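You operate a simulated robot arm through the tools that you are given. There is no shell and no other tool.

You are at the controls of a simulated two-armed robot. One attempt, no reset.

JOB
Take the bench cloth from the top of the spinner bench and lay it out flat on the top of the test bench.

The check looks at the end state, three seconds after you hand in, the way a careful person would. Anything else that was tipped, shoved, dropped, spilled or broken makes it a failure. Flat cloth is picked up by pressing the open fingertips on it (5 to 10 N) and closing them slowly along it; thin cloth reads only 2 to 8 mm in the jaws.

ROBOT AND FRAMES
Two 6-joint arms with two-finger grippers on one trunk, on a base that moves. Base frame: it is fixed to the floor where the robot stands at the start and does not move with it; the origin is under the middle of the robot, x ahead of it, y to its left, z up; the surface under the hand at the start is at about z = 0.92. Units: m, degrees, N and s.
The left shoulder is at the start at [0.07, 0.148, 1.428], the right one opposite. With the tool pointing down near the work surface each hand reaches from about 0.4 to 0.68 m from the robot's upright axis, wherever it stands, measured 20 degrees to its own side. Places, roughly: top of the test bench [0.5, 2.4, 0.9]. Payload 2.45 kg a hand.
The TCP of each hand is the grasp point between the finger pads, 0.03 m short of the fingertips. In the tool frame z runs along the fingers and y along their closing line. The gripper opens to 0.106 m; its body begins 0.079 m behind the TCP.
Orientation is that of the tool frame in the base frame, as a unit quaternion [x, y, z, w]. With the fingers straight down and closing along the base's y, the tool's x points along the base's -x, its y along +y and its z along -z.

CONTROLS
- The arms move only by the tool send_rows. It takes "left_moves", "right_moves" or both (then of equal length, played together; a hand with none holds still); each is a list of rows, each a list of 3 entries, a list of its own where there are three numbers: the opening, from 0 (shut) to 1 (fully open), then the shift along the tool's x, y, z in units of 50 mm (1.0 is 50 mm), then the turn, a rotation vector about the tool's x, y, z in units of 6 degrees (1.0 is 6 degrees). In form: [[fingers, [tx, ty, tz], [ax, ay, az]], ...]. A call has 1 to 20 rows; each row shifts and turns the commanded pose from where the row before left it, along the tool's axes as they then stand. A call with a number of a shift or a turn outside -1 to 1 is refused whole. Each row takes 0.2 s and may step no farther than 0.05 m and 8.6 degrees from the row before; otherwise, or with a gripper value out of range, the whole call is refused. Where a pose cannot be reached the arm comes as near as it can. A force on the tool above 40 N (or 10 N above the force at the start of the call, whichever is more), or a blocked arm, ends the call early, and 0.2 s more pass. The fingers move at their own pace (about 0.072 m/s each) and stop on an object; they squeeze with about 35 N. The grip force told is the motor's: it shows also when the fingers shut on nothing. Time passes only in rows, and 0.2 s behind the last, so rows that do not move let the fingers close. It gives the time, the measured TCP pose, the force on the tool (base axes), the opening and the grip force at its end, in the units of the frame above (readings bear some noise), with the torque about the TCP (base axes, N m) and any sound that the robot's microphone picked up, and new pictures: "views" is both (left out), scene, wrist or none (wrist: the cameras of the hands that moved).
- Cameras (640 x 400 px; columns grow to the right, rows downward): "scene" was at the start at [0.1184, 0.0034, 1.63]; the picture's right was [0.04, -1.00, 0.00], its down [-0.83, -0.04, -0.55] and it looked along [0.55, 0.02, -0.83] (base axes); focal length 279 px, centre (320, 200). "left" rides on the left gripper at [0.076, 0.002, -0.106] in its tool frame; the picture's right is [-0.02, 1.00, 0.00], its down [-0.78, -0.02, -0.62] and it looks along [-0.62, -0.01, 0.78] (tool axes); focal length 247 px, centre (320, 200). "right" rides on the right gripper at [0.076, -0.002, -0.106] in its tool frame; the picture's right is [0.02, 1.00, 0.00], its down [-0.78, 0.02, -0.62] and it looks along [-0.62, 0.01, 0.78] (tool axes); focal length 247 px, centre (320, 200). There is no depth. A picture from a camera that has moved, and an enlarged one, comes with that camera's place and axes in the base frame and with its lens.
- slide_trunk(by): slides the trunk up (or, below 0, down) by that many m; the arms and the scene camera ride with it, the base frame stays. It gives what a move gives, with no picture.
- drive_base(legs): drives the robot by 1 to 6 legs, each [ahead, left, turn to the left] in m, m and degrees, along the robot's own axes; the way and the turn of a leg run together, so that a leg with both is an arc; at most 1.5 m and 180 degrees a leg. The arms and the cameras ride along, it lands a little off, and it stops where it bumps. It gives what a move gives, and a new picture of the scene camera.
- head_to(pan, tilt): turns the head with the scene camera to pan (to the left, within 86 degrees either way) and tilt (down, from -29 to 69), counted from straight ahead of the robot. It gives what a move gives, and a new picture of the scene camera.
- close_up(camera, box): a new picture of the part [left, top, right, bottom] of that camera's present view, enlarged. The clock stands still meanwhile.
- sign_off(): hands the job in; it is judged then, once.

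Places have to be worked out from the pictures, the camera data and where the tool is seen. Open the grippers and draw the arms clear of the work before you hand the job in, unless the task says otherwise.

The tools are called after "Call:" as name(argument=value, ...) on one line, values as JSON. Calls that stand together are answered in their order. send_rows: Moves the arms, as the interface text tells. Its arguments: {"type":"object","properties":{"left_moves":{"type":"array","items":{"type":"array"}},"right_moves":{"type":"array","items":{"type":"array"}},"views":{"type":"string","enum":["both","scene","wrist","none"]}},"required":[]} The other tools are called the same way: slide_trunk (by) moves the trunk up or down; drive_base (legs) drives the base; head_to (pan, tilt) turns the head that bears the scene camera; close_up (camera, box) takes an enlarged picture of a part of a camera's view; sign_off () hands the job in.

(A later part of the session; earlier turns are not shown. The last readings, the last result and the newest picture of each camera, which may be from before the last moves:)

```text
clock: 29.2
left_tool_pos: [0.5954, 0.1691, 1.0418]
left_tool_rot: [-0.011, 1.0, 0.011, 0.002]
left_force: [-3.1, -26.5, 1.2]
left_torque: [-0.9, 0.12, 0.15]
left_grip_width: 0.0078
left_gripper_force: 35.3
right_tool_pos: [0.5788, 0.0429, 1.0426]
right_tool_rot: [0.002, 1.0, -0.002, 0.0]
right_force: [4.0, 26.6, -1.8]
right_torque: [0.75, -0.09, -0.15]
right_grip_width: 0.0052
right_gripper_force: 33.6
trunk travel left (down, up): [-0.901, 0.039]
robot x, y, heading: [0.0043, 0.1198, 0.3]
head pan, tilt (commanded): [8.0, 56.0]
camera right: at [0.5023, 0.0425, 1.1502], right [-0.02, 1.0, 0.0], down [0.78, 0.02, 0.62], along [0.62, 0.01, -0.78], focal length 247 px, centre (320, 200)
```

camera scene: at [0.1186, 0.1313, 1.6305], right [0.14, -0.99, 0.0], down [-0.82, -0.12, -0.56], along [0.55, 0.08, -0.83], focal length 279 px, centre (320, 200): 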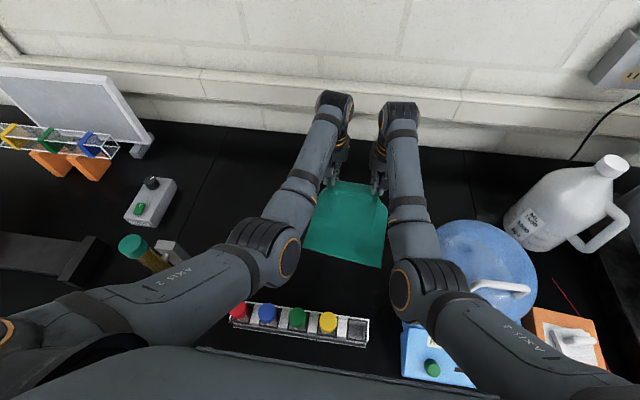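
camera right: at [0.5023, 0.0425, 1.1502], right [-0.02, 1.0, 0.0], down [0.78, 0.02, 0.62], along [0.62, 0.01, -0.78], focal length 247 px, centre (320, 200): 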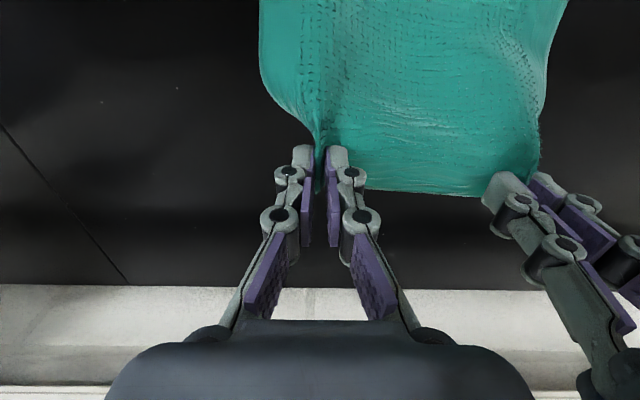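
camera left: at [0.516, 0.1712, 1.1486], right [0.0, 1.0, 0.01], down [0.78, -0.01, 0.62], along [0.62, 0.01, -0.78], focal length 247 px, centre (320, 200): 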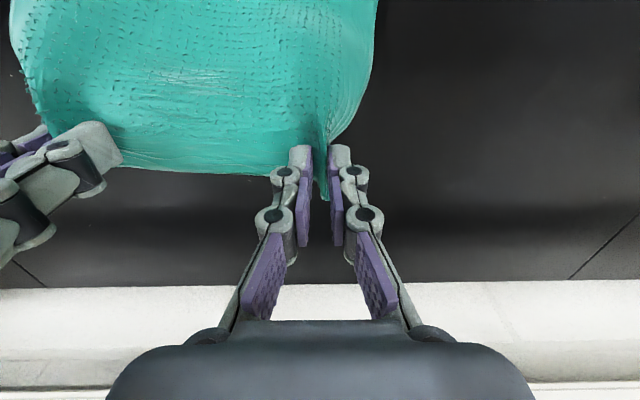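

Only partial response, so the wrists may be limiting each other. I splay both hands about 9° (wrists outward, fingertips staying) to give the wrists more room.

Call:
send_rows(left_moves=[[0, [0, 0, 0], [0.5, 0, 0]], [0, [0, 0, 0], [0.5, 0, 0]], [0, [0, 0, 0], [0.5, 0, 0]], [0, [0, 0, 0], [0, 0, 0]]], right_moves=[[0, [0, 0, 0], [-0.5, 0, 0]], [0, [0, 0, 0], [-0.5, 0, 0]], [0, [0, 0, 0], [-0.5, 0, 0]], [0, [0, 0, 0], [0, 0, 0]]], views="both")

```text
clock: 30.2
left_tool_pos: [0.5895, 0.1479, 1.0441]
left_tool_rot: [0.001, 0.997, -0.08, -0.001]
left_force: [-0.4, 0.6, -0.1]
left_torque: [0.05, 0.01, 0.02]
left_grip_width: 0.004
left_gripper_force: 31.8
right_tool_pos: [0.577, 0.048, 1.0444]
right_tool_rot: [0.0, 0.997, 0.078, -0.001]
right_force: [-0.9, -1.0, 3.1]
right_torque: [0.09, 0.05, 0.02]
right_grip_width: 0.0034
right_gripper_force: 30.3
trunk travel left (down, up): [-0.901, 0.039]
robot x, y, heading: [-0.0031, 0.1202, 0.0]
head pan, tilt (commanded): [8.0, 56.0]
camera scene: at [0.1181, 0.1315, 1.6305], right [0.14, -0.99, 0.0], down [-0.82, -0.12, -0.56], along [0.55, 0.08, -0.83], focal length 279 px, centre (320, 200)
camera right: at [0.5013, 0.0295, 1.1491], right [-0.02, 0.99, 0.16], down [0.78, -0.08, 0.62], along [0.62, 0.14, -0.77], focal length 247 px, centre (320, 200)
camera left: at [0.5125, 0.1683, 1.1489], right [0.02, 0.99, -0.16], down [0.78, 0.08, 0.62], along [0.62, -0.14, -0.77], focal length 247 px, centre (320, 200)
```

scene: 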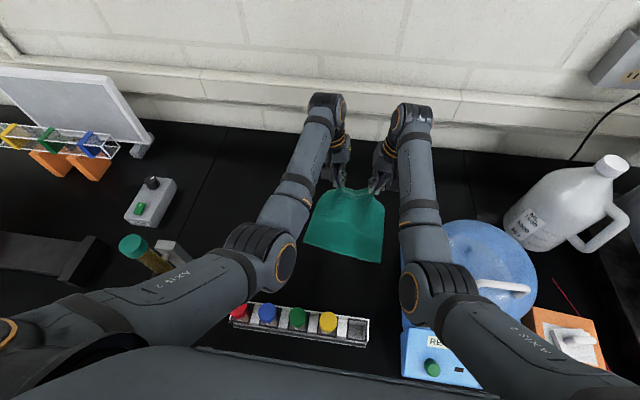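
right: 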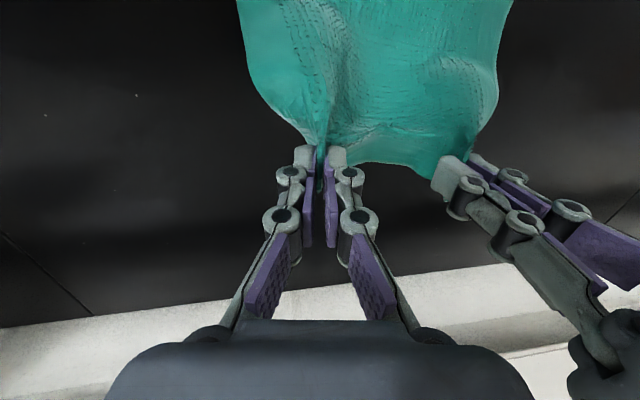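
left: 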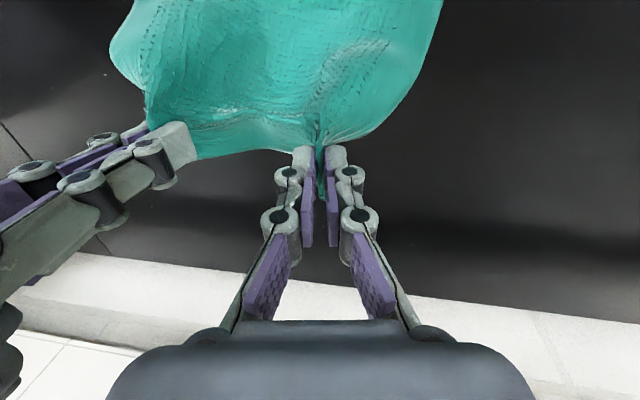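

That was it: the wrists were touching; now tension is zero and both grips hold (about 4 mm). I raise the trunk 3.5 cm for extra height, which lifts both hands together.

Call:
slide_trunk(by=0.036)

```text
clock: 31.0
left_tool_pos: [0.5894, 0.1488, 1.0786]
left_tool_rot: [0.0, 0.997, -0.078, -0.001]
left_force: [0.3, 0.3, -0.4]
left_torque: [-0.04, -0.02, -0.01]
left_grip_width: 0.0039
left_gripper_force: 33.5
right_tool_pos: [0.5783, 0.0474, 1.0806]
right_tool_rot: [0.001, 0.997, 0.079, 0.0]
right_force: [0.8, 0.3, -1.1]
right_torque: [0.03, 0.03, -0.02]
right_grip_width: 0.0062
right_gripper_force: 38.8
trunk travel left (down, up): [-0.937, 0.003]
robot x, y, heading: [0.0016, 0.1233, -0.1]
head pan, tilt (commanded): [8.0, 56.0]
```

Both hands rode up to z≈1.08. Now I keep lifting while tilting the fingers forward (needed for height), spreading the hands about 1.6 cm to take up the slack.

Call:
send_rows(left_moves=[[0, [0, 0.001, -0.506], [0, -0.988, 0.156]], [0, [-0.052, 0.001, -0.503], [0, -0.988, 0.156]], [0, [-0.104, -0.076, -0.483], [0, -0.988, 0.156]], [0, [-0.155, -0.074, -0.47], [0, -0.988, 0.156]]], right_moves=[[0, [0, -0.001, -0.506], [0, -0.988, -0.156]], [0, [-0.052, -0.001, -0.503], [0, -0.988, -0.156]], [0, [-0.104, 0.076, -0.483], [0, -0.988, -0.156]], [0, [-0.155, 0.074, -0.47], [0, -0.988, -0.156]]], views="both")

```text
clock: 32.0
left_tool_pos: [0.6216, 0.2485, 1.1827]
left_tool_rot: [-0.004, 0.974, -0.01, 0.226]
left_force: [0.3, -0.7, 0.9]
left_torque: [0.01, -0.02, 0.0]
left_grip_width: 0.0001
left_gripper_force: 28.5
left hand out of reach, approached as far as the arm can: row 3, 4
right_tool_pos: [0.5981, -0.0258, 1.1956]
right_tool_rot: [-0.003, 0.973, 0.011, 0.232]
right_force: [-1.8, 0.4, -0.2]
right_torque: [-0.06, 0.0, -0.07]
right_grip_width: 0.0033
right_gripper_force: 28.7
trunk travel left (down, up): [-0.937, 0.003]
robot x, y, heading: [0.0005, 0.1192, 0.1]
head pan, tilt (commanded): [8.0, 56.0]
stopped in row 4 (left hand): the arm was blocked; the commanded pose is now the measured one
camera scene: at [0.116, 0.1305, 1.6667], right [0.14, -0.99, 0.0], down [-0.82, -0.11, -0.56], along [0.55, 0.08, -0.83], focal length 279 px, centre (320, 200)
camera right: at [0.4819, -0.0287, 1.2563], right [-0.03, 1.0, 0.01], down [0.42, 0.0, 0.91], along [0.91, 0.03, -0.42], focal length 247 px, centre (320, 200)
camera left: at [0.506, 0.2527, 1.2457], right [0.02, 1.0, -0.01], down [0.43, 0.0, 0.9], along [0.9, -0.02, -0.43], focal length 247 px, centre (320, 200)
```

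scene: 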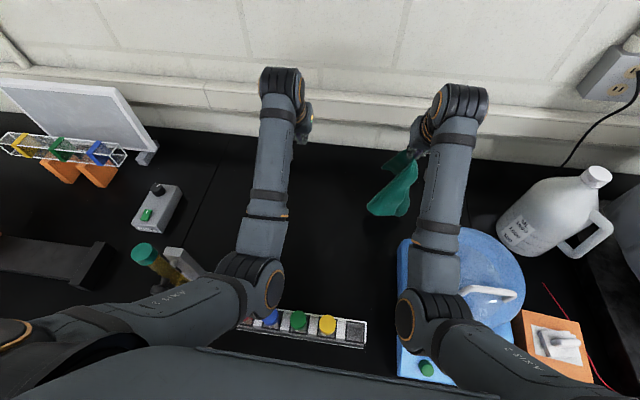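
right: 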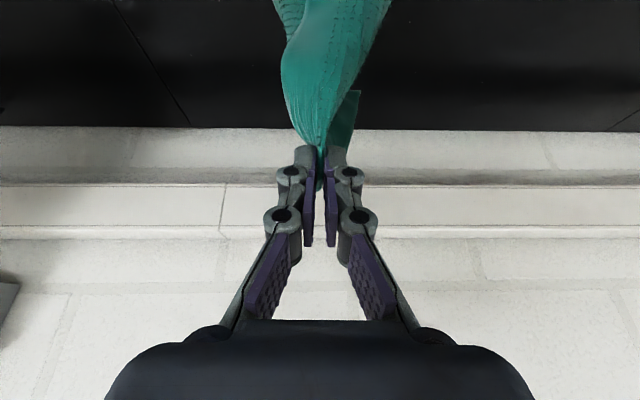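
left: 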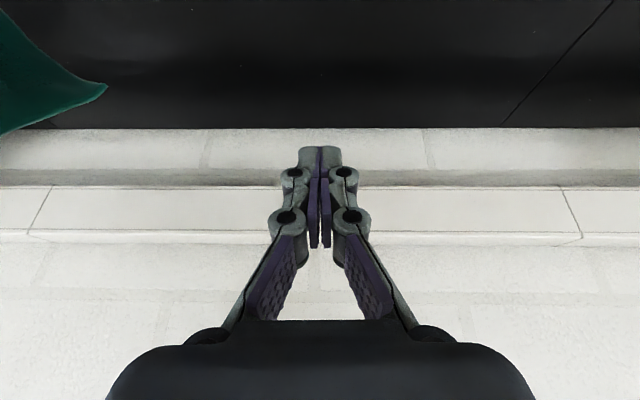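

The left hand lost the cloth: it hit its reach limit and veered outward, while the right hand still holds the far-right corner. I hold still to see how the cloth settles.

Call:
send_rows(right_moves=[[0, [0, 0, 0], [0, 0, 0]], [0, [0, 0, 0], [0, 0, 0]], [0, [0, 0, 0], [0, 0, 0]]], views="both")

Call:
close_up(camera="scene", box=[320, 80, 520, 260])

Call:
close_up(camera="left", box=[0, 0, 640, 400])

```text
clock: 32.8
left_tool_pos: [0.6231, 0.2494, 1.1827]
left_tool_rot: [-0.004, 0.975, -0.011, 0.224]
left_force: [0.7, -0.3, -0.2]
left_torque: [-0.02, -0.05, -0.01]
left_grip_width: 0.0001
left_gripper_force: 28.7
right_tool_pos: [0.5995, -0.0239, 1.1941]
right_tool_rot: [-0.003, 0.973, 0.011, 0.231]
right_force: [-0.8, -0.1, -0.3]
right_torque: [-0.05, -0.01, -0.02]
right_grip_width: 0.0031
right_gripper_force: 28.5
trunk travel left (down, up): [-0.937, 0.003]
robot x, y, heading: [-0.0005, 0.119, -0.0]
head pan, tilt (commanded): [8.0, 56.0]
camera scene: at [0.1183, 0.1317, 1.6665], right [0.14, -0.99, 0.0], down [-0.82, -0.12, -0.56], along [0.55, 0.08, -0.83], focal length 279 px, centre (320, 200)
camera right: at [0.4836, -0.0273, 1.2557], right [-0.03, 1.0, 0.01], down [0.42, 0.0, 0.91], along [0.91, 0.03, -0.42], focal length 247 px, centre (320, 200)
```

scene: 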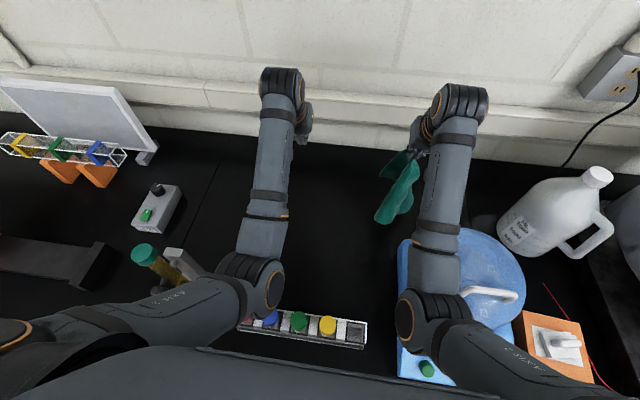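
right: 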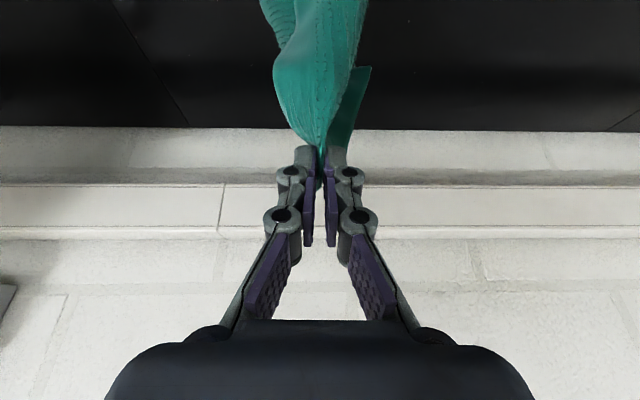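

```text
2.22 times, centred on (420, 170) of scene
camera zoom: at [0.1183, 0.1317, 1.6665], right [0.14, -0.99, 0.0], down [-0.82, -0.12, -0.56], along [0.55, 0.08, -0.83], focal length 621 px, centre (98, 267)
```

zoom: 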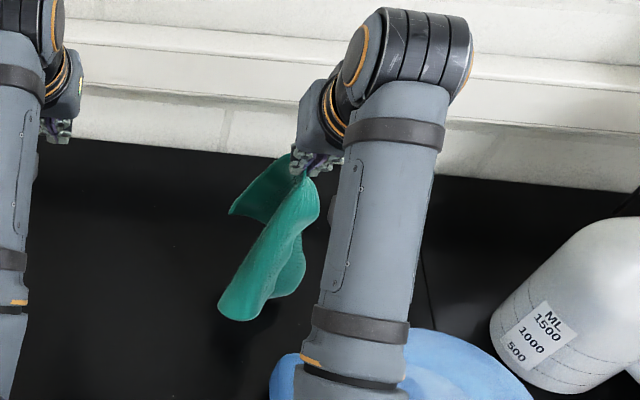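

```text
1.00 times, centred on (320, 200) of left (not enlarged: the box is as wide or as high as the picture)
camera zoom: at [0.5074, 0.2534, 1.2446], right [0.02, 1.0, -0.01], down [0.43, 0.0, 0.9], along [0.9, -0.02, -0.43], focal length 247 px, centre (320, 200)
```

zoom: 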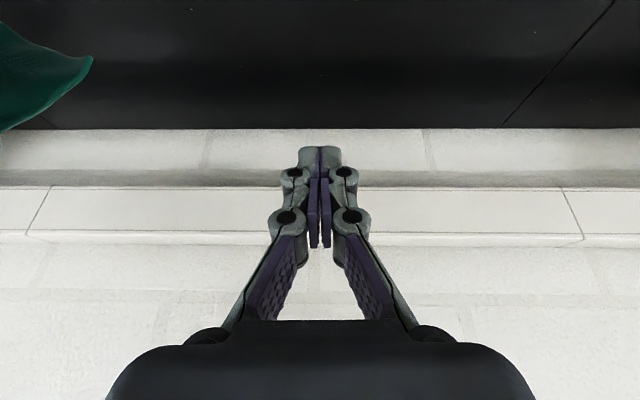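

The cloth hangs from the right hand only, clear of other things. I test lifting the right hand further with more forward tilt, in small steps, with the left hand standing still.

Call:
send_rows(right_moves=[[0, [-0.18, 0, -0.36], [0, -1, 0]], [0, [-0.21, 0, -0.34], [0, -1, 0]], [0, [-0.25, 0, -0.31], [0, -1, 0]], [0, [0, 0, 0], [0, 0, 0]]], views="scene")

```text
clock: 34.0
left_tool_pos: [0.623, 0.2502, 1.1821]
left_tool_rot: [-0.004, 0.974, -0.01, 0.224]
left_force: [0.0, -0.8, 0.0]
left_torque: [0.0, -0.01, 0.0]
left_grip_width: 0.0
left_gripper_force: 28.4
right_tool_pos: [0.6191, -0.0653, 1.3057]
right_tool_rot: [-0.001, 0.903, -0.04, 0.427]
right_force: [-3.0, 0.1, 1.9]
right_torque: [-0.13, 0.01, -0.09]
right_grip_width: 0.0028
right_gripper_force: 30.7
trunk travel left (down, up): [-0.937, 0.003]
robot x, y, heading: [-0.0033, 0.1223, 0.0]
head pan, tilt (commanded): [8.0, 56.0]
stopped in row 4 (right hand): the arm was blocked; the commanded pose is now the measured one
camera scene: at [0.1181, 0.1313, 1.6665], right [0.14, -0.99, 0.0], down [-0.82, -0.12, -0.56], along [0.55, 0.08, -0.83], focal length 279 px, centre (320, 200)
```

scene: 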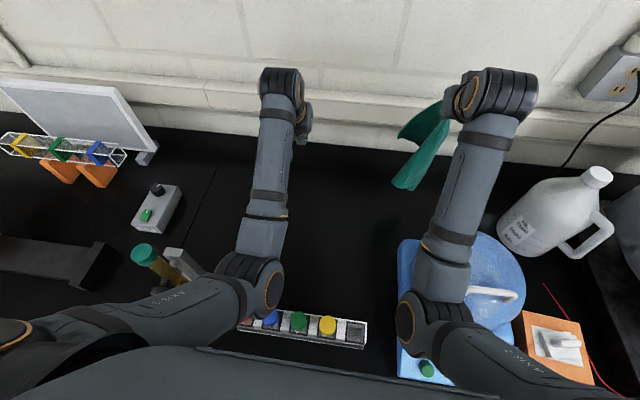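

The right hand rose to 1.306 but veered outward and was reported blocked; I need to see whether an elbow is touching something. Close-ups of both elbows.

Call:
close_up(camera="scene", box=[360, 230, 560, 400])

Call:
close_up(camera="scene", box=[180, 220, 380, 390])

Call:
close_up(camera="right", box=[0, 0, 640, 400])

```text
2.35 times, centred on (460, 315) of scene
camera zoom: at [0.1181, 0.1313, 1.6665], right [0.14, -0.99, 0.0], down [-0.82, -0.12, -0.56], along [0.55, 0.08, -0.83], focal length 657 px, centre (-9, -71)
```

zoom: 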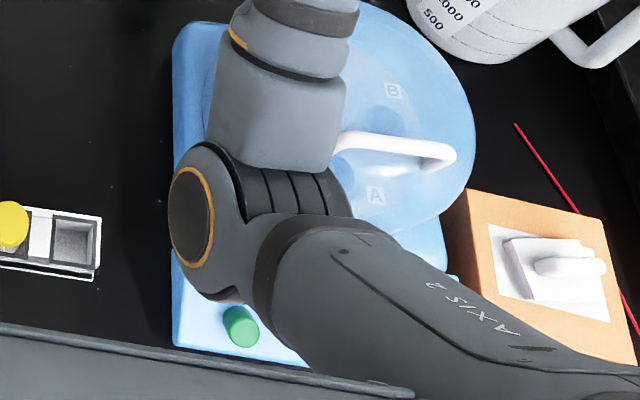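

```text
2.35 times, centred on (280, 305) of scene
camera zoom: at [0.1181, 0.1313, 1.6665], right [0.14, -0.99, 0.0], down [-0.82, -0.12, -0.56], along [0.55, 0.08, -0.83], focal length 657 px, centre (414, -47)
```

zoom: 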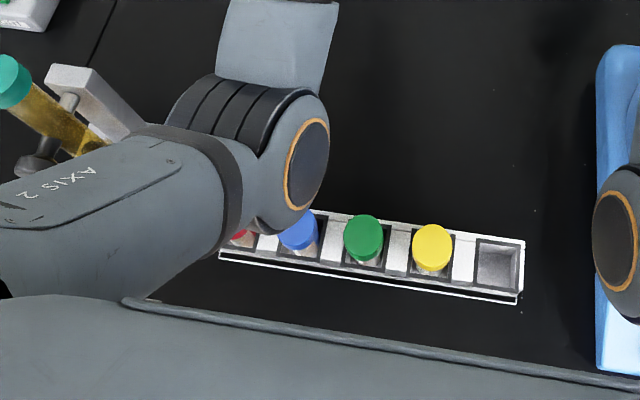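

```text
1.00 times, centred on (320, 200) of right (not enlarged: the box is as wide or as high as the picture)
camera zoom: at [0.4893, -0.0615, 1.3151], right [0.02, 1.0, -0.09], down [0.02, 0.09, 1.0], along [1.0, -0.02, -0.02], focal length 247 px, centre (320, 200)
```

zoom: 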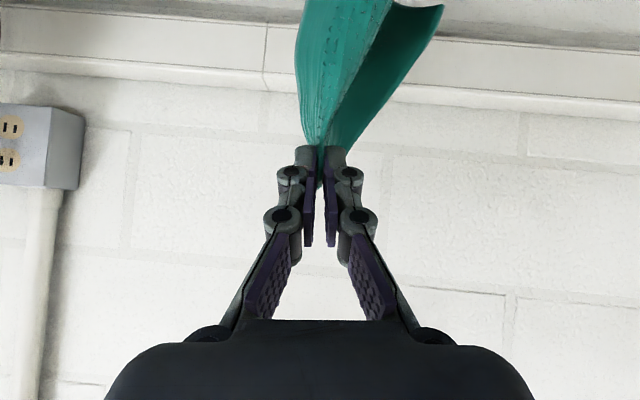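

No contact with the spinner or rack is visible, so the limits look like the arm's own. The left hand is free, so I use it to learn how high the arm tracks when tilted: up 4 cm with 12° more tilt.

Call:
send_rows(left_moves=[[0, [-0.18, 0, -0.36], [0, -1, 0]], [0, [-0.21, 0, -0.34], [0, -1, 0]], [0, [0, 0, 0], [0, 0, 0]]], views="none")

```text
clock: 35.0
left_tool_pos: [0.6348, 0.2874, 1.2431]
left_tool_rot: [-0.009, 0.938, 0.03, 0.345]
left_force: [-0.1, 0.3, 0.0]
left_torque: [0.03, 0.0, -0.04]
left_grip_width: 0.0
left_gripper_force: 28.4
right_tool_pos: [0.6185, -0.0661, 1.3053]
right_tool_rot: [-0.001, 0.903, -0.042, 0.427]
right_force: [-0.7, -1.4, 0.3]
right_torque: [0.05, 0.03, 0.07]
right_grip_width: 0.0065
right_gripper_force: 38.5
trunk travel left (down, up): [-0.937, 0.003]
robot x, y, heading: [-0.0014, 0.1193, 0.1]
head pan, tilt (commanded): [8.0, 56.0]
stopped in row 3 (left hand): the arm was blocked; the commanded pose is now the measured one
```

Both arms get pushed outward when the elbows drop back low, so the upper arm evidently meets the torso; the remedy is to reach farther out and keep elbows high. I extend the right hand outward and up while reducing its tilt.

Call:
send_rows(right_moves=[[0, [-0.552, 0, -0.117], [0, 1, 0]], [0, [-0.536, 0, -0.173], [0, 1, 0]], [0, [-0.515, 0, -0.229], [0, 1, 0]], [0, [0, 0, 0], [0, 0, 0]]], views="scene")

```text
clock: 36.0
left_tool_pos: [0.6356, 0.2872, 1.2427]
left_tool_rot: [-0.009, 0.938, 0.03, 0.344]
left_force: [-0.4, 0.2, 0.0]
left_torque: [0.02, -0.01, 0.01]
left_grip_width: 0.0001
left_gripper_force: 28.0
right_tool_pos: [0.6584, -0.0623, 1.3798]
right_tool_rot: [0.005, 0.959, -0.039, 0.28]
right_force: [-0.6, -0.4, -0.5]
right_torque: [0.02, -0.01, 0.02]
right_grip_width: 0.0053
right_gripper_force: 32.3
trunk travel left (down, up): [-0.937, 0.003]
robot x, y, heading: [0.005, 0.1214, 0.3]
head pan, tilt (commanded): [8.0, 56.0]
camera scene: at [0.1175, 0.1314, 1.6666], right [0.14, -0.99, 0.0], down [-0.82, -0.12, -0.56], along [0.55, 0.08, -0.83], focal length 279 px, centre (320, 200)
```

scene: 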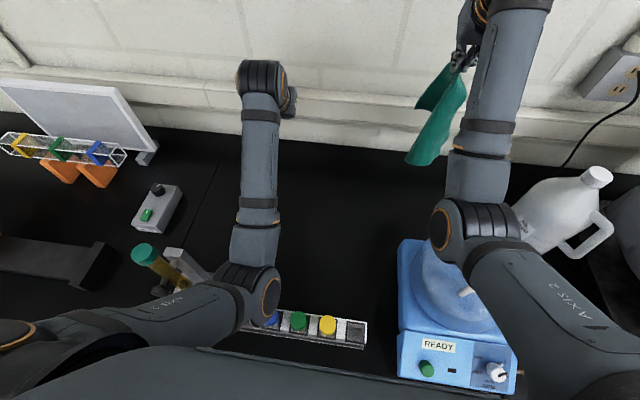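

Now it tracks exactly: right TCP at (0.658, −0.062, 1.380). I shift it 16 cm to the left so the cloth hangs over the low tube rack rather than the spinner when I back out.

Call:
send_rows(right_moves=[[0, [-0.03, 0.6, -0.05], [0, 0, 0]], [0, [-0.03, 0.65, -0.05], [0, 0, 0]], [0, [-0.03, 0.65, -0.05], [0, 0, 0]], [0, [-0.03, 0.65, -0.05], [0, 0, 0]], [0, [-0.03, 0.65, -0.05], [0, 0, 0]], [0, [0, 0, 0], [0, 0, 0]]], views="both")

Call:
close_up(camera="left", box=[0, 0, 640, 400])

```text
clock: 37.4
left_tool_pos: [0.6344, 0.2869, 1.2407]
left_tool_rot: [-0.008, 0.938, 0.03, 0.344]
left_force: [-1.0, 0.1, 0.6]
left_torque: [-0.01, 0.02, 0.03]
left_grip_width: 0.0
left_gripper_force: 28.8
right_tool_pos: [0.6915, 0.064, 1.3887]
right_tool_rot: [0.005, 0.959, -0.041, 0.28]
right_force: [0.1, -0.5, -0.8]
right_torque: [0.06, 0.04, 0.02]
right_grip_width: 0.0062
right_gripper_force: 36.3
right hand out of reach, approached as far as the arm can: row 4, 5
trunk travel left (down, up): [-0.937, 0.003]
robot x, y, heading: [0.0027, 0.1199, 0.1]
head pan, tilt (commanded): [8.0, 56.0]
camera scene: at [0.1175, 0.131, 1.6666], right [0.14, -0.99, 0.0], down [-0.82, -0.12, -0.56], along [0.55, 0.08, -0.83], focal length 279 px, centre (320, 200)
camera right: at [0.5708, 0.071, 1.4375], right [0.01, 1.0, -0.08], down [0.33, 0.08, 0.94], along [0.94, -0.04, -0.32], focal length 247 px, centre (320, 200)
```

scene: 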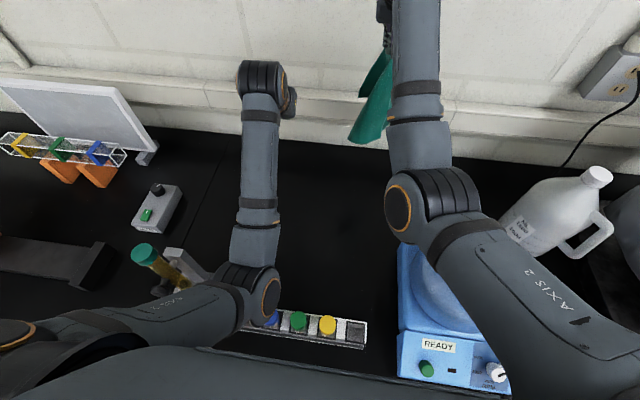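
right: 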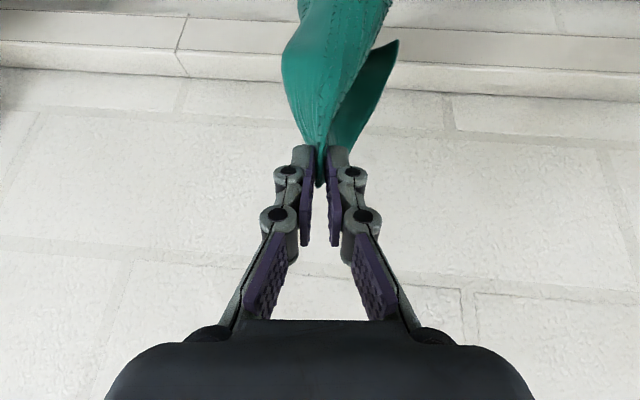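

```text
1.00 times, centred on (320, 200) of left (not enlarged: the box is as wide or as high as the picture)
camera zoom: at [0.5069, 0.2839, 1.2731], right [-0.02, 1.0, 0.06], down [0.2, -0.06, 0.98], along [0.98, 0.03, -0.2], focal length 247 px, centre (320, 200)
```

zoom: 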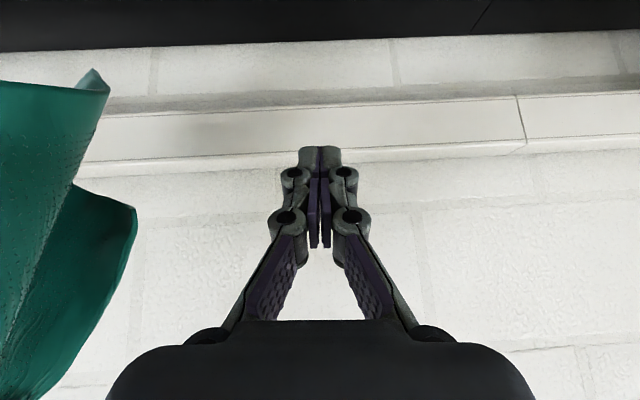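

The cloth bottom hangs at about z≈1.08–1.1, well above the rack's caps (~0.98), and lies between y≈0 and 0.12, clear of the spinner. I back out 0.65 m.

Call:
drive_base(legs=[[-0.2, 0, 0]])

```text
clock: 39.0
left_tool_pos: [0.434, 0.288, 1.2379]
left_tool_rot: [-0.009, 0.939, 0.03, 0.342]
left_force: [1.1, 1.0, 0.0]
left_torque: [0.01, 0.01, -0.01]
left_grip_width: 0.0
left_gripper_force: 28.3
right_tool_pos: [0.4913, 0.0637, 1.3862]
right_tool_rot: [0.006, 0.96, -0.04, 0.278]
right_force: [0.5, -0.1, -1.7]
right_torque: [0.02, 0.06, 0.01]
right_grip_width: 0.006
right_gripper_force: 35.8
trunk travel left (down, up): [-0.937, 0.003]
robot x, y, heading: [-0.2042, 0.1198, 0.3]
head pan, tilt (commanded): [8.0, 56.0]
camera scene: at [-0.0814, 0.1313, 1.666], right [0.14, -0.99, 0.0], down [-0.82, -0.11, -0.56], along [0.55, 0.08, -0.83], focal length 279 px, centre (320, 200)
```

scene: 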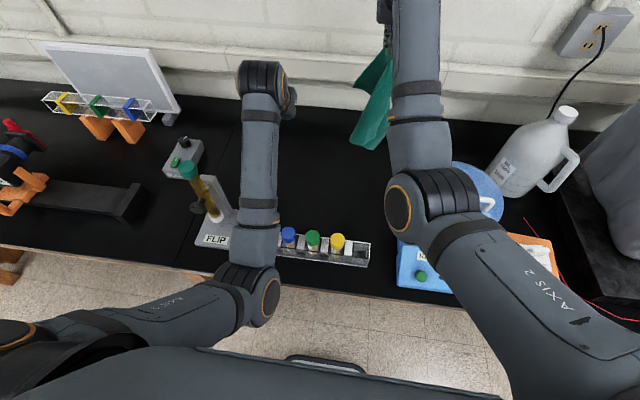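

Nothing was touched; everything stands as before. I continue back another 0.45 m.

Call:
drive_base(legs=[[-0.45, 0, 0]])

Call:
head_to(pan=70, tilt=32)

```text
clock: 41.8
left_tool_pos: [-0.0082, 0.2879, 1.2416]
left_tool_rot: [-0.009, 0.938, 0.032, 0.346]
left_force: [0.4, 0.5, 0.6]
left_torque: [0.01, -0.03, 0.02]
left_grip_width: 0.0
left_gripper_force: 28.5
right_tool_pos: [0.0506, 0.0626, 1.3897]
right_tool_rot: [0.006, 0.959, -0.042, 0.281]
right_force: [0.0, -1.1, 0.1]
right_torque: [0.02, -0.03, 0.01]
right_grip_width: 0.0056
right_gripper_force: 35.2
trunk travel left (down, up): [-0.937, 0.003]
robot x, y, heading: [-0.6426, 0.1182, 0.1]
head pan, tilt (commanded): [8.0, 56.0]
stopped in leg 1: the robot was blocked; the commanded pose is now the measured one
camera scene: at [-0.5253, 0.1302, 1.6668], right [0.14, -0.99, 0.0], down [-0.82, -0.11, -0.56], along [0.56, 0.08, -0.83], focal length 279 px, centre (320, 200)
```

scene: 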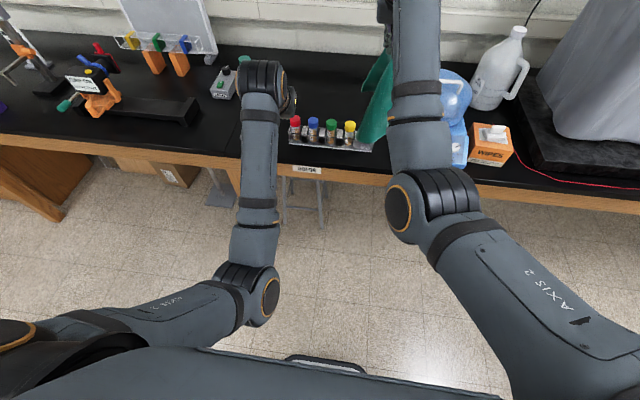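

```text
clock: 43.1
left_tool_pos: [-0.0042, 0.2851, 1.2403]
left_tool_rot: [-0.008, 0.938, 0.03, 0.345]
left_force: [0.3, 1.9, -0.7]
left_torque: [-0.03, -0.01, 0.01]
left_grip_width: 0.0
left_gripper_force: 28.0
right_tool_pos: [0.0518, 0.0604, 1.3878]
right_tool_rot: [0.005, 0.959, -0.04, 0.281]
right_force: [-0.9, 0.6, 1.2]
right_torque: [-0.04, -0.04, -0.03]
right_grip_width: 0.0035
right_gripper_force: 30.8
trunk travel left (down, up): [-0.937, 0.003]
robot x, y, heading: [-0.6376, 0.1188, -0.1]
head pan, tilt (commanded): [70.0, 32.0]
camera scene: at [-0.5619, 0.2033, 1.7007], right [0.94, -0.34, 0.0], down [-0.18, -0.5, -0.85], along [0.29, 0.8, -0.53], focal length 279 px, centre (320, 200)
```

scene: 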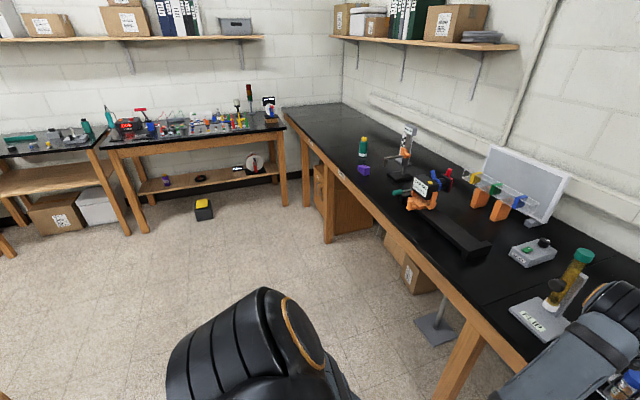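

Backing stopped at x≈−0.64 on a bump behind, so I ease forward 2 cm. The aisle to the left looks open up to the far benches (y≈2.8), so I drive left about 2.1 m in two legs.

Call:
drive_base(legs=[[0.02, 0, 0], [0, 1.0, 0]])

```text
clock: 48.7
left_tool_pos: [0.0039, 1.2987, 1.2417]
left_tool_rot: [-0.018, 0.938, 0.034, 0.344]
left_force: [0.4, -0.3, -0.2]
left_torque: [0.0, -0.01, 0.02]
left_grip_width: 0.0002
left_gripper_force: 28.8
right_tool_pos: [0.0667, 1.074, 1.3889]
right_tool_rot: [-0.003, 0.959, -0.037, 0.28]
right_force: [0.9, 0.0, -0.5]
right_torque: [0.01, 0.02, 0.01]
right_grip_width: 0.0057
right_gripper_force: 35.4
trunk travel left (down, up): [-0.937, 0.003]
robot x, y, heading: [-0.6281, 1.1235, 1.0]
head pan, tilt (commanded): [70.0, 32.0]
camera scene: at [-0.5509, 1.204, 1.7008], right [0.95, -0.33, 0.0], down [-0.17, -0.5, -0.85], along [0.28, 0.8, -0.53], focal length 279 px, centre (320, 200)
```

scene: 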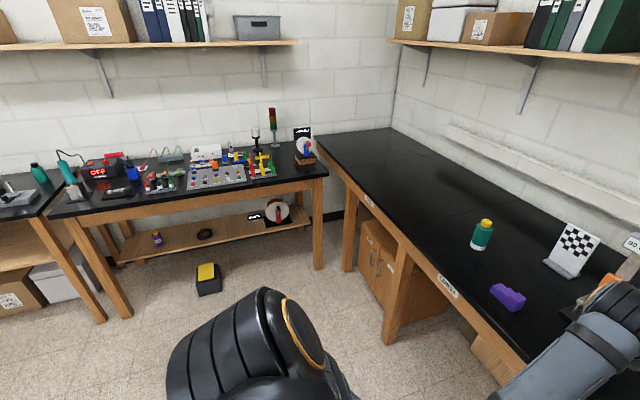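

Half way; nothing touched. I read the bench labels on the front edge to make sure which section is the test bench.

Call:
close_up(camera="scene", box=[320, 120, 560, 320])

```text
2.00 times, centred on (440, 220) of scene
camera zoom: at [-0.5509, 1.204, 1.7008], right [0.95, -0.33, 0.0], down [-0.17, -0.5, -0.85], along [0.28, 0.8, -0.53], focal length 559 px, centre (80, 160)
```

zoom: 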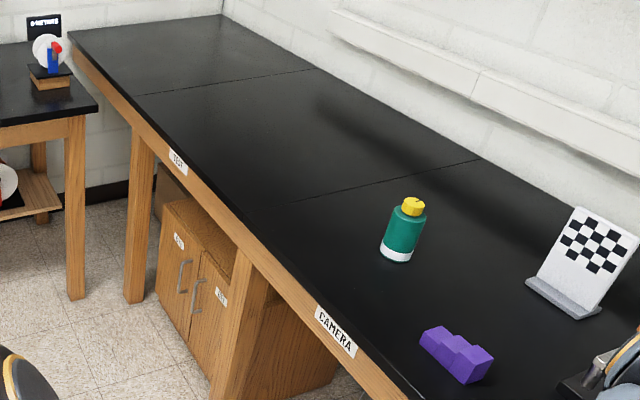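

The section marked TEST lies between the seams at y≈2.04 and 2.70, so that is confirmed and empty. I drive on another 1.08 m left, correcting the 1° heading drift.

Call:
drive_base(legs=[[0, 1.08, -1.0]])

Call:
head_to(pan=8, tilt=48)

```text
clock: 54.2
left_tool_pos: [-0.012, 2.381, 1.2413]
left_tool_rot: [-0.016, 0.938, 0.034, 0.345]
left_force: [0.3, 0.1, 0.1]
left_torque: [-0.02, -0.01, 0.03]
left_grip_width: 0.0
left_gripper_force: 28.6
right_tool_pos: [0.0469, 2.1564, 1.3873]
right_tool_rot: [-0.001, 0.959, -0.038, 0.28]
right_force: [-0.7, -1.8, 0.6]
right_torque: [0.0, 0.02, 0.03]
right_grip_width: 0.0035
right_gripper_force: 31.9
trunk travel left (down, up): [-0.937, 0.003]
robot x, y, heading: [-0.6442, 2.2038, 0.9]
head pan, tilt (commanded): [70.0, 32.0]
camera scene: at [-0.5681, 2.2891, 1.7007], right [0.94, -0.33, 0.0], down [-0.17, -0.5, -0.85], along [0.28, 0.8, -0.53], focal length 279 px, centre (320, 200)
```

scene: 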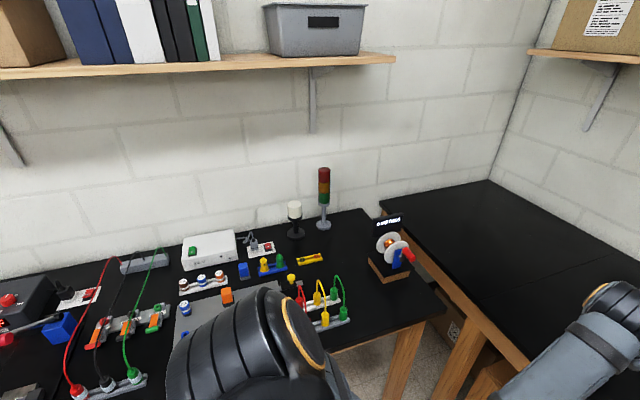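

```text
clock: 55.5
left_tool_pos: [-0.013, 2.3814, 1.2417]
left_tool_rot: [-0.016, 0.938, 0.034, 0.344]
left_force: [-0.2, -0.2, 0.1]
left_torque: [0.02, 0.01, 0.0]
left_grip_width: 0.0
left_gripper_force: 28.5
right_tool_pos: [0.048, 2.157, 1.389]
right_tool_rot: [-0.002, 0.959, -0.038, 0.281]
right_force: [-1.0, -0.6, 0.6]
right_torque: [0.0, 0.03, -0.03]
right_grip_width: 0.0034
right_gripper_force: 32.5
trunk travel left (down, up): [-0.937, 0.003]
robot x, y, heading: [-0.6427, 2.206, 0.7]
head pan, tilt (commanded): [8.0, 48.0]
camera scene: at [-0.5197, 2.2177, 1.677], right [0.15, -0.99, 0.0], down [-0.73, -0.11, -0.67], along [0.66, 0.1, -0.74], focal length 279 px, centre (320, 200)
```

scene: 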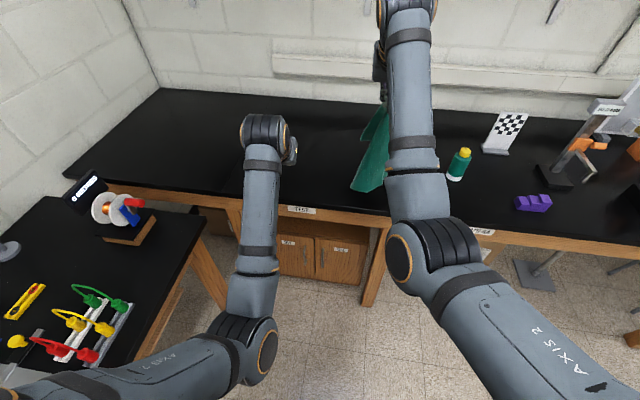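

I'm in front of the test bench (robot y≈2.21), with the side bench's edge at y≈2.69, which leaves room. I drive forward 0.6 m with a slight shift left and heading correction.

Call:
drive_base(legs=[[0.3, 0.05, -0.8], [0.3, 0.04, 0]])

```text
clock: 59.3
left_tool_pos: [0.5842, 2.4704, 1.2424]
left_tool_rot: [-0.012, 0.938, 0.032, 0.345]
left_force: [-0.8, -0.6, -0.4]
left_torque: [0.01, 0.0, 0.0]
left_grip_width: 0.0
left_gripper_force: 28.3
right_tool_pos: [0.6417, 2.2464, 1.3902]
right_tool_rot: [0.003, 0.959, -0.039, 0.281]
right_force: [-0.8, 1.1, -0.1]
right_torque: [-0.01, -0.06, -0.08]
right_grip_width: 0.0038
right_gripper_force: 32.3
trunk travel left (down, up): [-0.937, 0.003]
robot x, y, heading: [-0.0515, 2.3003, 0.4]
head pan, tilt (commanded): [8.0, 48.0]
camera scene: at [0.0743, 2.3112, 1.6773], right [0.14, -0.99, 0.0], down [-0.73, -0.11, -0.67], along [0.66, 0.1, -0.74], focal length 279 px, centre (320, 200)
```

scene: 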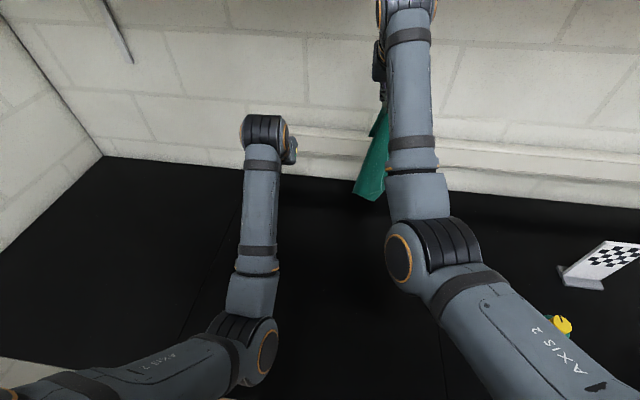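

I'm at the test bench with the cloth still held. I look at how it hangs, from the left wrist camera and the head, to judge whether the left hand can take the second far corner in the air.

Call:
head_to(pan=0, tilt=25)

Call:
close_up(camera="left", box=[0, 0, 640, 400])

Call:
close_up(camera="right", box=[0, 0, 640, 400])

```text
clock: 60.1
left_tool_pos: [0.5867, 2.4716, 1.2409]
left_tool_rot: [-0.012, 0.938, 0.033, 0.345]
left_force: [0.7, 0.3, -1.3]
left_torque: [0.0, -0.04, -0.01]
left_grip_width: 0.0
left_gripper_force: 28.4
right_tool_pos: [0.6457, 2.2473, 1.3877]
right_tool_rot: [0.003, 0.959, -0.04, 0.279]
right_force: [0.7, 0.9, 0.1]
right_torque: [-0.03, -0.04, -0.01]
right_grip_width: 0.0046
right_gripper_force: 33.0
trunk travel left (down, up): [-0.937, 0.003]
robot x, y, heading: [-0.0476, 2.3012, 0.4]
head pan, tilt (commanded): [0.0, 25.0]
camera scene: at [0.0924, 2.3012, 1.7116], right [0.01, -1.0, 0.0], down [-0.42, 0.0, -0.91], along [0.91, 0.01, -0.42], focal length 279 px, centre (320, 200)
```

scene: 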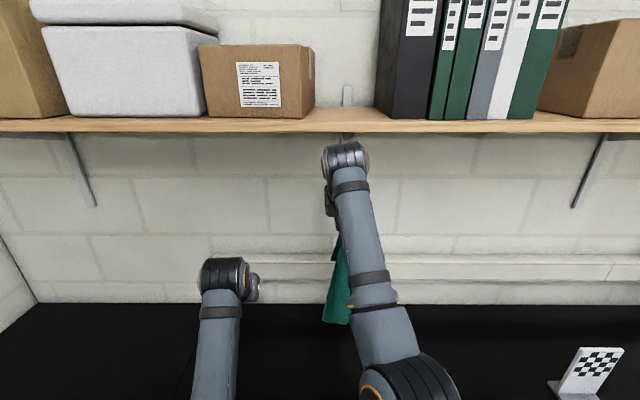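

```text
1.00 times, centred on (320, 200) of left (not enlarged: the box is as wide or as high as the picture)
camera zoom: at [0.4591, 2.4669, 1.2729], right [-0.03, 1.0, 0.07], down [0.2, -0.06, 0.98], along [0.98, 0.04, -0.2], focal length 247 px, centre (320, 200)
```

zoom: 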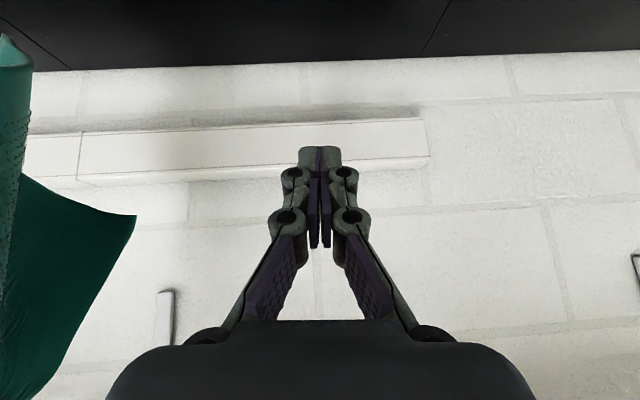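

```text
1.00 times, centred on (320, 200) of right (not enlarged: the box is as wide or as high as the picture)
camera zoom: at [0.524, 2.2526, 1.4366], right [0.01, 1.0, -0.09], down [0.33, 0.08, 0.94], along [0.94, -0.04, -0.33], focal length 247 px, centre (320, 200)
```

zoom: 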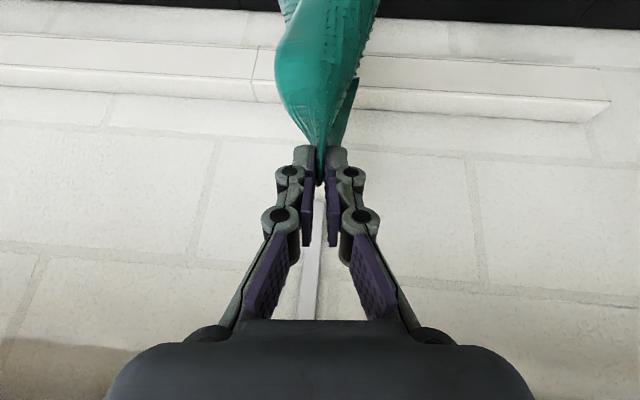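

Triangulating the two wrist views puts the free far-left corner at about (0.738, 2.272, 1.22), pointing away toward the wall. I'll roll the right gripper 90° about its own axis so that this corner swings to the left side, where the left hand can reach it.

Call:
send_rows(right_moves=[[0, [0, 0, 0], [0, 0, -1]], [0, [0, 0, 0], [0, 0, -1]], [0, [0, 0, 0], [0, 0, -1]], [0, [0, 0, 0], [0, 0, -1]], [0, [0, 0, 0], [0, 0, -1]], [0, [0, 0, 0], [0, 0, -1]], [0, [0, 0, 0], [0, 0, 0]]], views="both")

Call:
close_up(camera="left", box=[0, 0, 640, 400])

```text
clock: 61.7
left_tool_pos: [0.5865, 2.4707, 1.24]
left_tool_rot: [-0.012, 0.938, 0.032, 0.344]
left_force: [1.4, -0.1, 0.6]
left_torque: [-0.01, 0.01, 0.0]
left_grip_width: 0.0002
left_gripper_force: 28.0
right_tool_pos: [0.6449, 2.2471, 1.3878]
right_tool_rot: [-0.295, 0.913, -0.124, 0.253]
right_force: [1.0, -0.2, 0.5]
right_torque: [0.05, -0.02, -0.13]
right_grip_width: 0.0043
right_gripper_force: 34.1
trunk travel left (down, up): [-0.937, 0.003]
robot x, y, heading: [-0.0503, 2.2969, 0.4]
head pan, tilt (commanded): [0.0, 25.0]
camera scene: at [0.0914, 2.3009, 1.7118], right [0.01, -1.0, 0.0], down [-0.42, 0.0, -0.91], along [0.91, 0.01, -0.42], focal length 279 px, centre (320, 200)
camera right: at [0.5347, 2.2079, 1.4481], right [-0.49, 0.78, -0.38], down [0.2, 0.53, 0.82], along [0.85, 0.32, -0.42], focal length 247 px, centre (320, 200)
```

scene: 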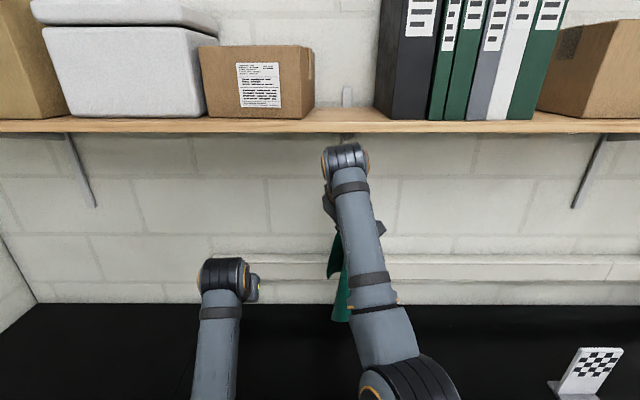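
right: 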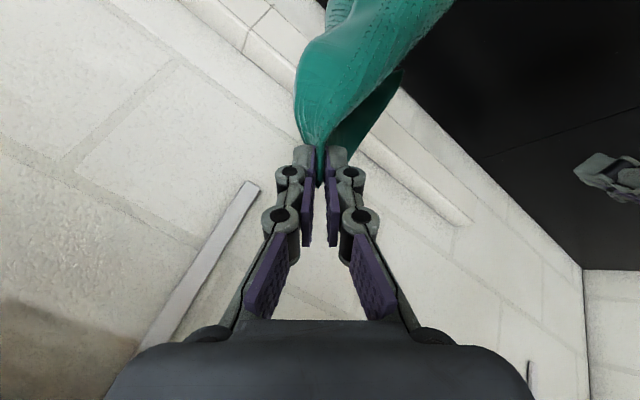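

```text
1.00 times, centred on (320, 200) of left (not enlarged: the box is as wide or as high as the picture)
camera zoom: at [0.4583, 2.4666, 1.2732], right [-0.03, 1.0, 0.07], down [0.2, -0.06, 0.98], along [0.98, 0.04, -0.19], focal length 247 px, centre (320, 200)
```

zoom: 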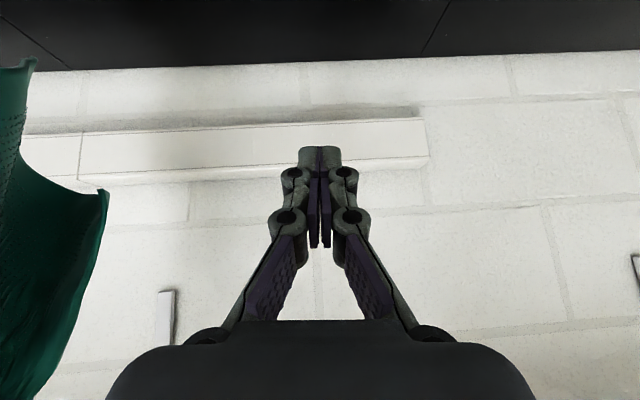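

The roll works and the free corner is swinging round. I continue the roll by another 54°.

Call:
send_rows(right_moves=[[0, [0, 0, 0], [0, 0, -1]], [0, [0, 0, 0], [0, 0, -1]], [0, [0, 0, 0], [0, 0, -1]], [0, [0, 0, 0], [0, 0, -1]], [0, [0, 0, 0], [0, 0, -1]], [0, [0, 0, 0], [0, 0, -1]], [0, [0, 0, 0], [0, 0, -1]], [0, [0, 0, 0], [0, 0, -1]], [0, [0, 0, 0], [0, 0, -1]], [0, [0, 0, 0], [0, 0, 0]]], views="both")

Call:
close_up(camera="left", box=[0, 0, 640, 400])

Call:
close_up(camera="scene", box=[240, 130, 440, 340])

```text
clock: 63.9
left_tool_pos: [0.5865, 2.4717, 1.2408]
left_tool_rot: [-0.011, 0.939, 0.032, 0.344]
left_force: [-0.5, 0.2, -0.4]
left_torque: [-0.01, -0.02, -0.01]
left_grip_width: 0.0
left_gripper_force: 28.4
right_tool_pos: [0.6431, 2.246, 1.3874]
right_tool_rot: [-0.676, 0.68, -0.226, 0.17]
right_force: [0.3, -0.8, 1.2]
right_torque: [0.03, 0.03, -0.02]
right_grip_width: 0.0045
right_gripper_force: 35.1
trunk travel left (down, up): [-0.937, 0.003]
robot x, y, heading: [-0.0482, 2.3011, 0.4]
head pan, tilt (commanded): [0.0, 25.0]
camera scene: at [0.0915, 2.3009, 1.7118], right [0.01, -1.0, 0.0], down [-0.42, 0.0, -0.91], along [0.91, 0.01, -0.42], focal length 279 px, centre (320, 200)
camera right: at [0.5872, 2.1789, 1.4843], right [-0.84, -0.04, -0.54], down [-0.33, 0.83, 0.45], along [0.43, 0.56, -0.71], focal length 247 px, centre (320, 200)
```

scene: 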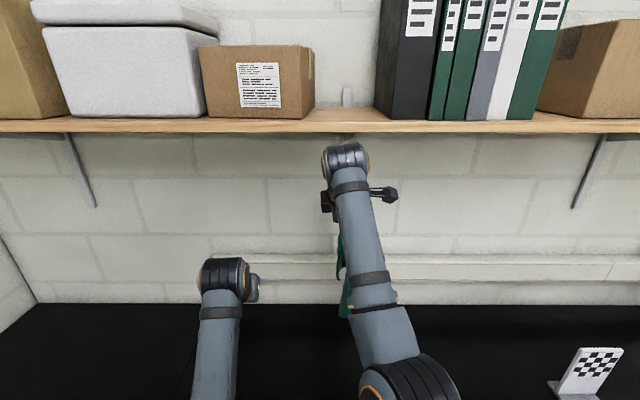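
right: 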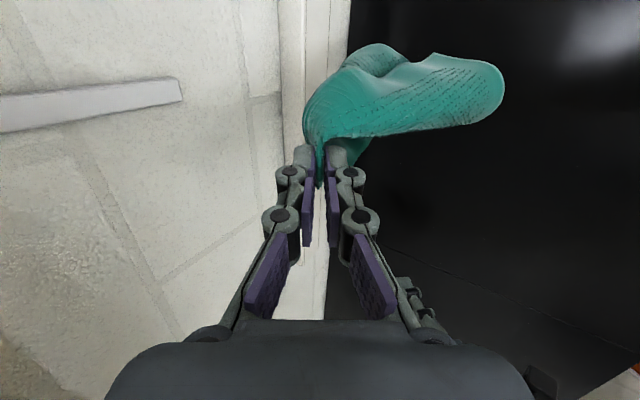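

```text
1.00 times, centred on (320, 200) of left (not enlarged: the box is as wide or as high as the picture)
camera zoom: at [0.4584, 2.4666, 1.2732], right [-0.03, 1.0, 0.07], down [0.2, -0.06, 0.98], along [0.98, 0.04, -0.19], focal length 247 px, centre (320, 200)
```

zoom: 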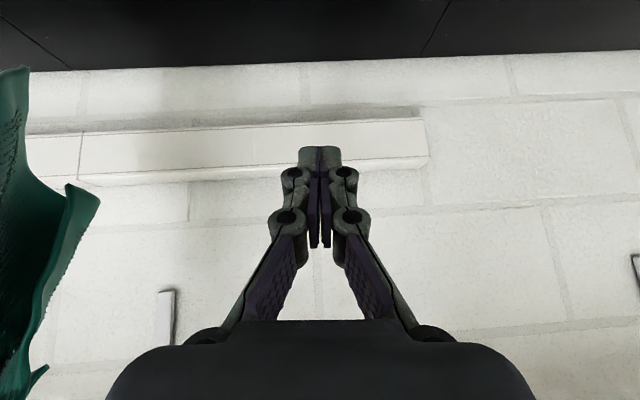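

```text
1.90 times, centred on (340, 235) of scene
camera zoom: at [0.0915, 2.3009, 1.7118], right [0.01, -1.0, 0.0], down [-0.42, 0.0, -0.91], along [0.91, 0.01, -0.42], focal length 532 px, centre (282, 133)
```

zoom: 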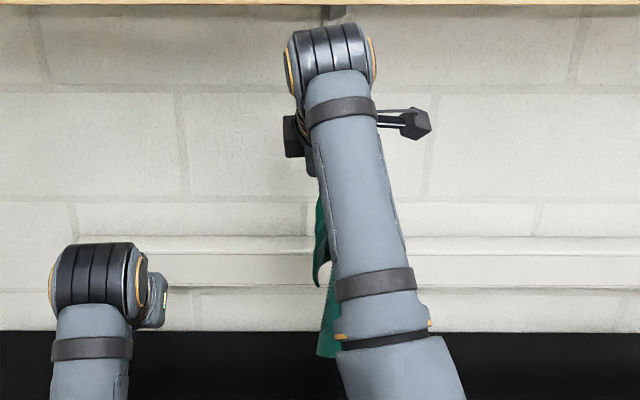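

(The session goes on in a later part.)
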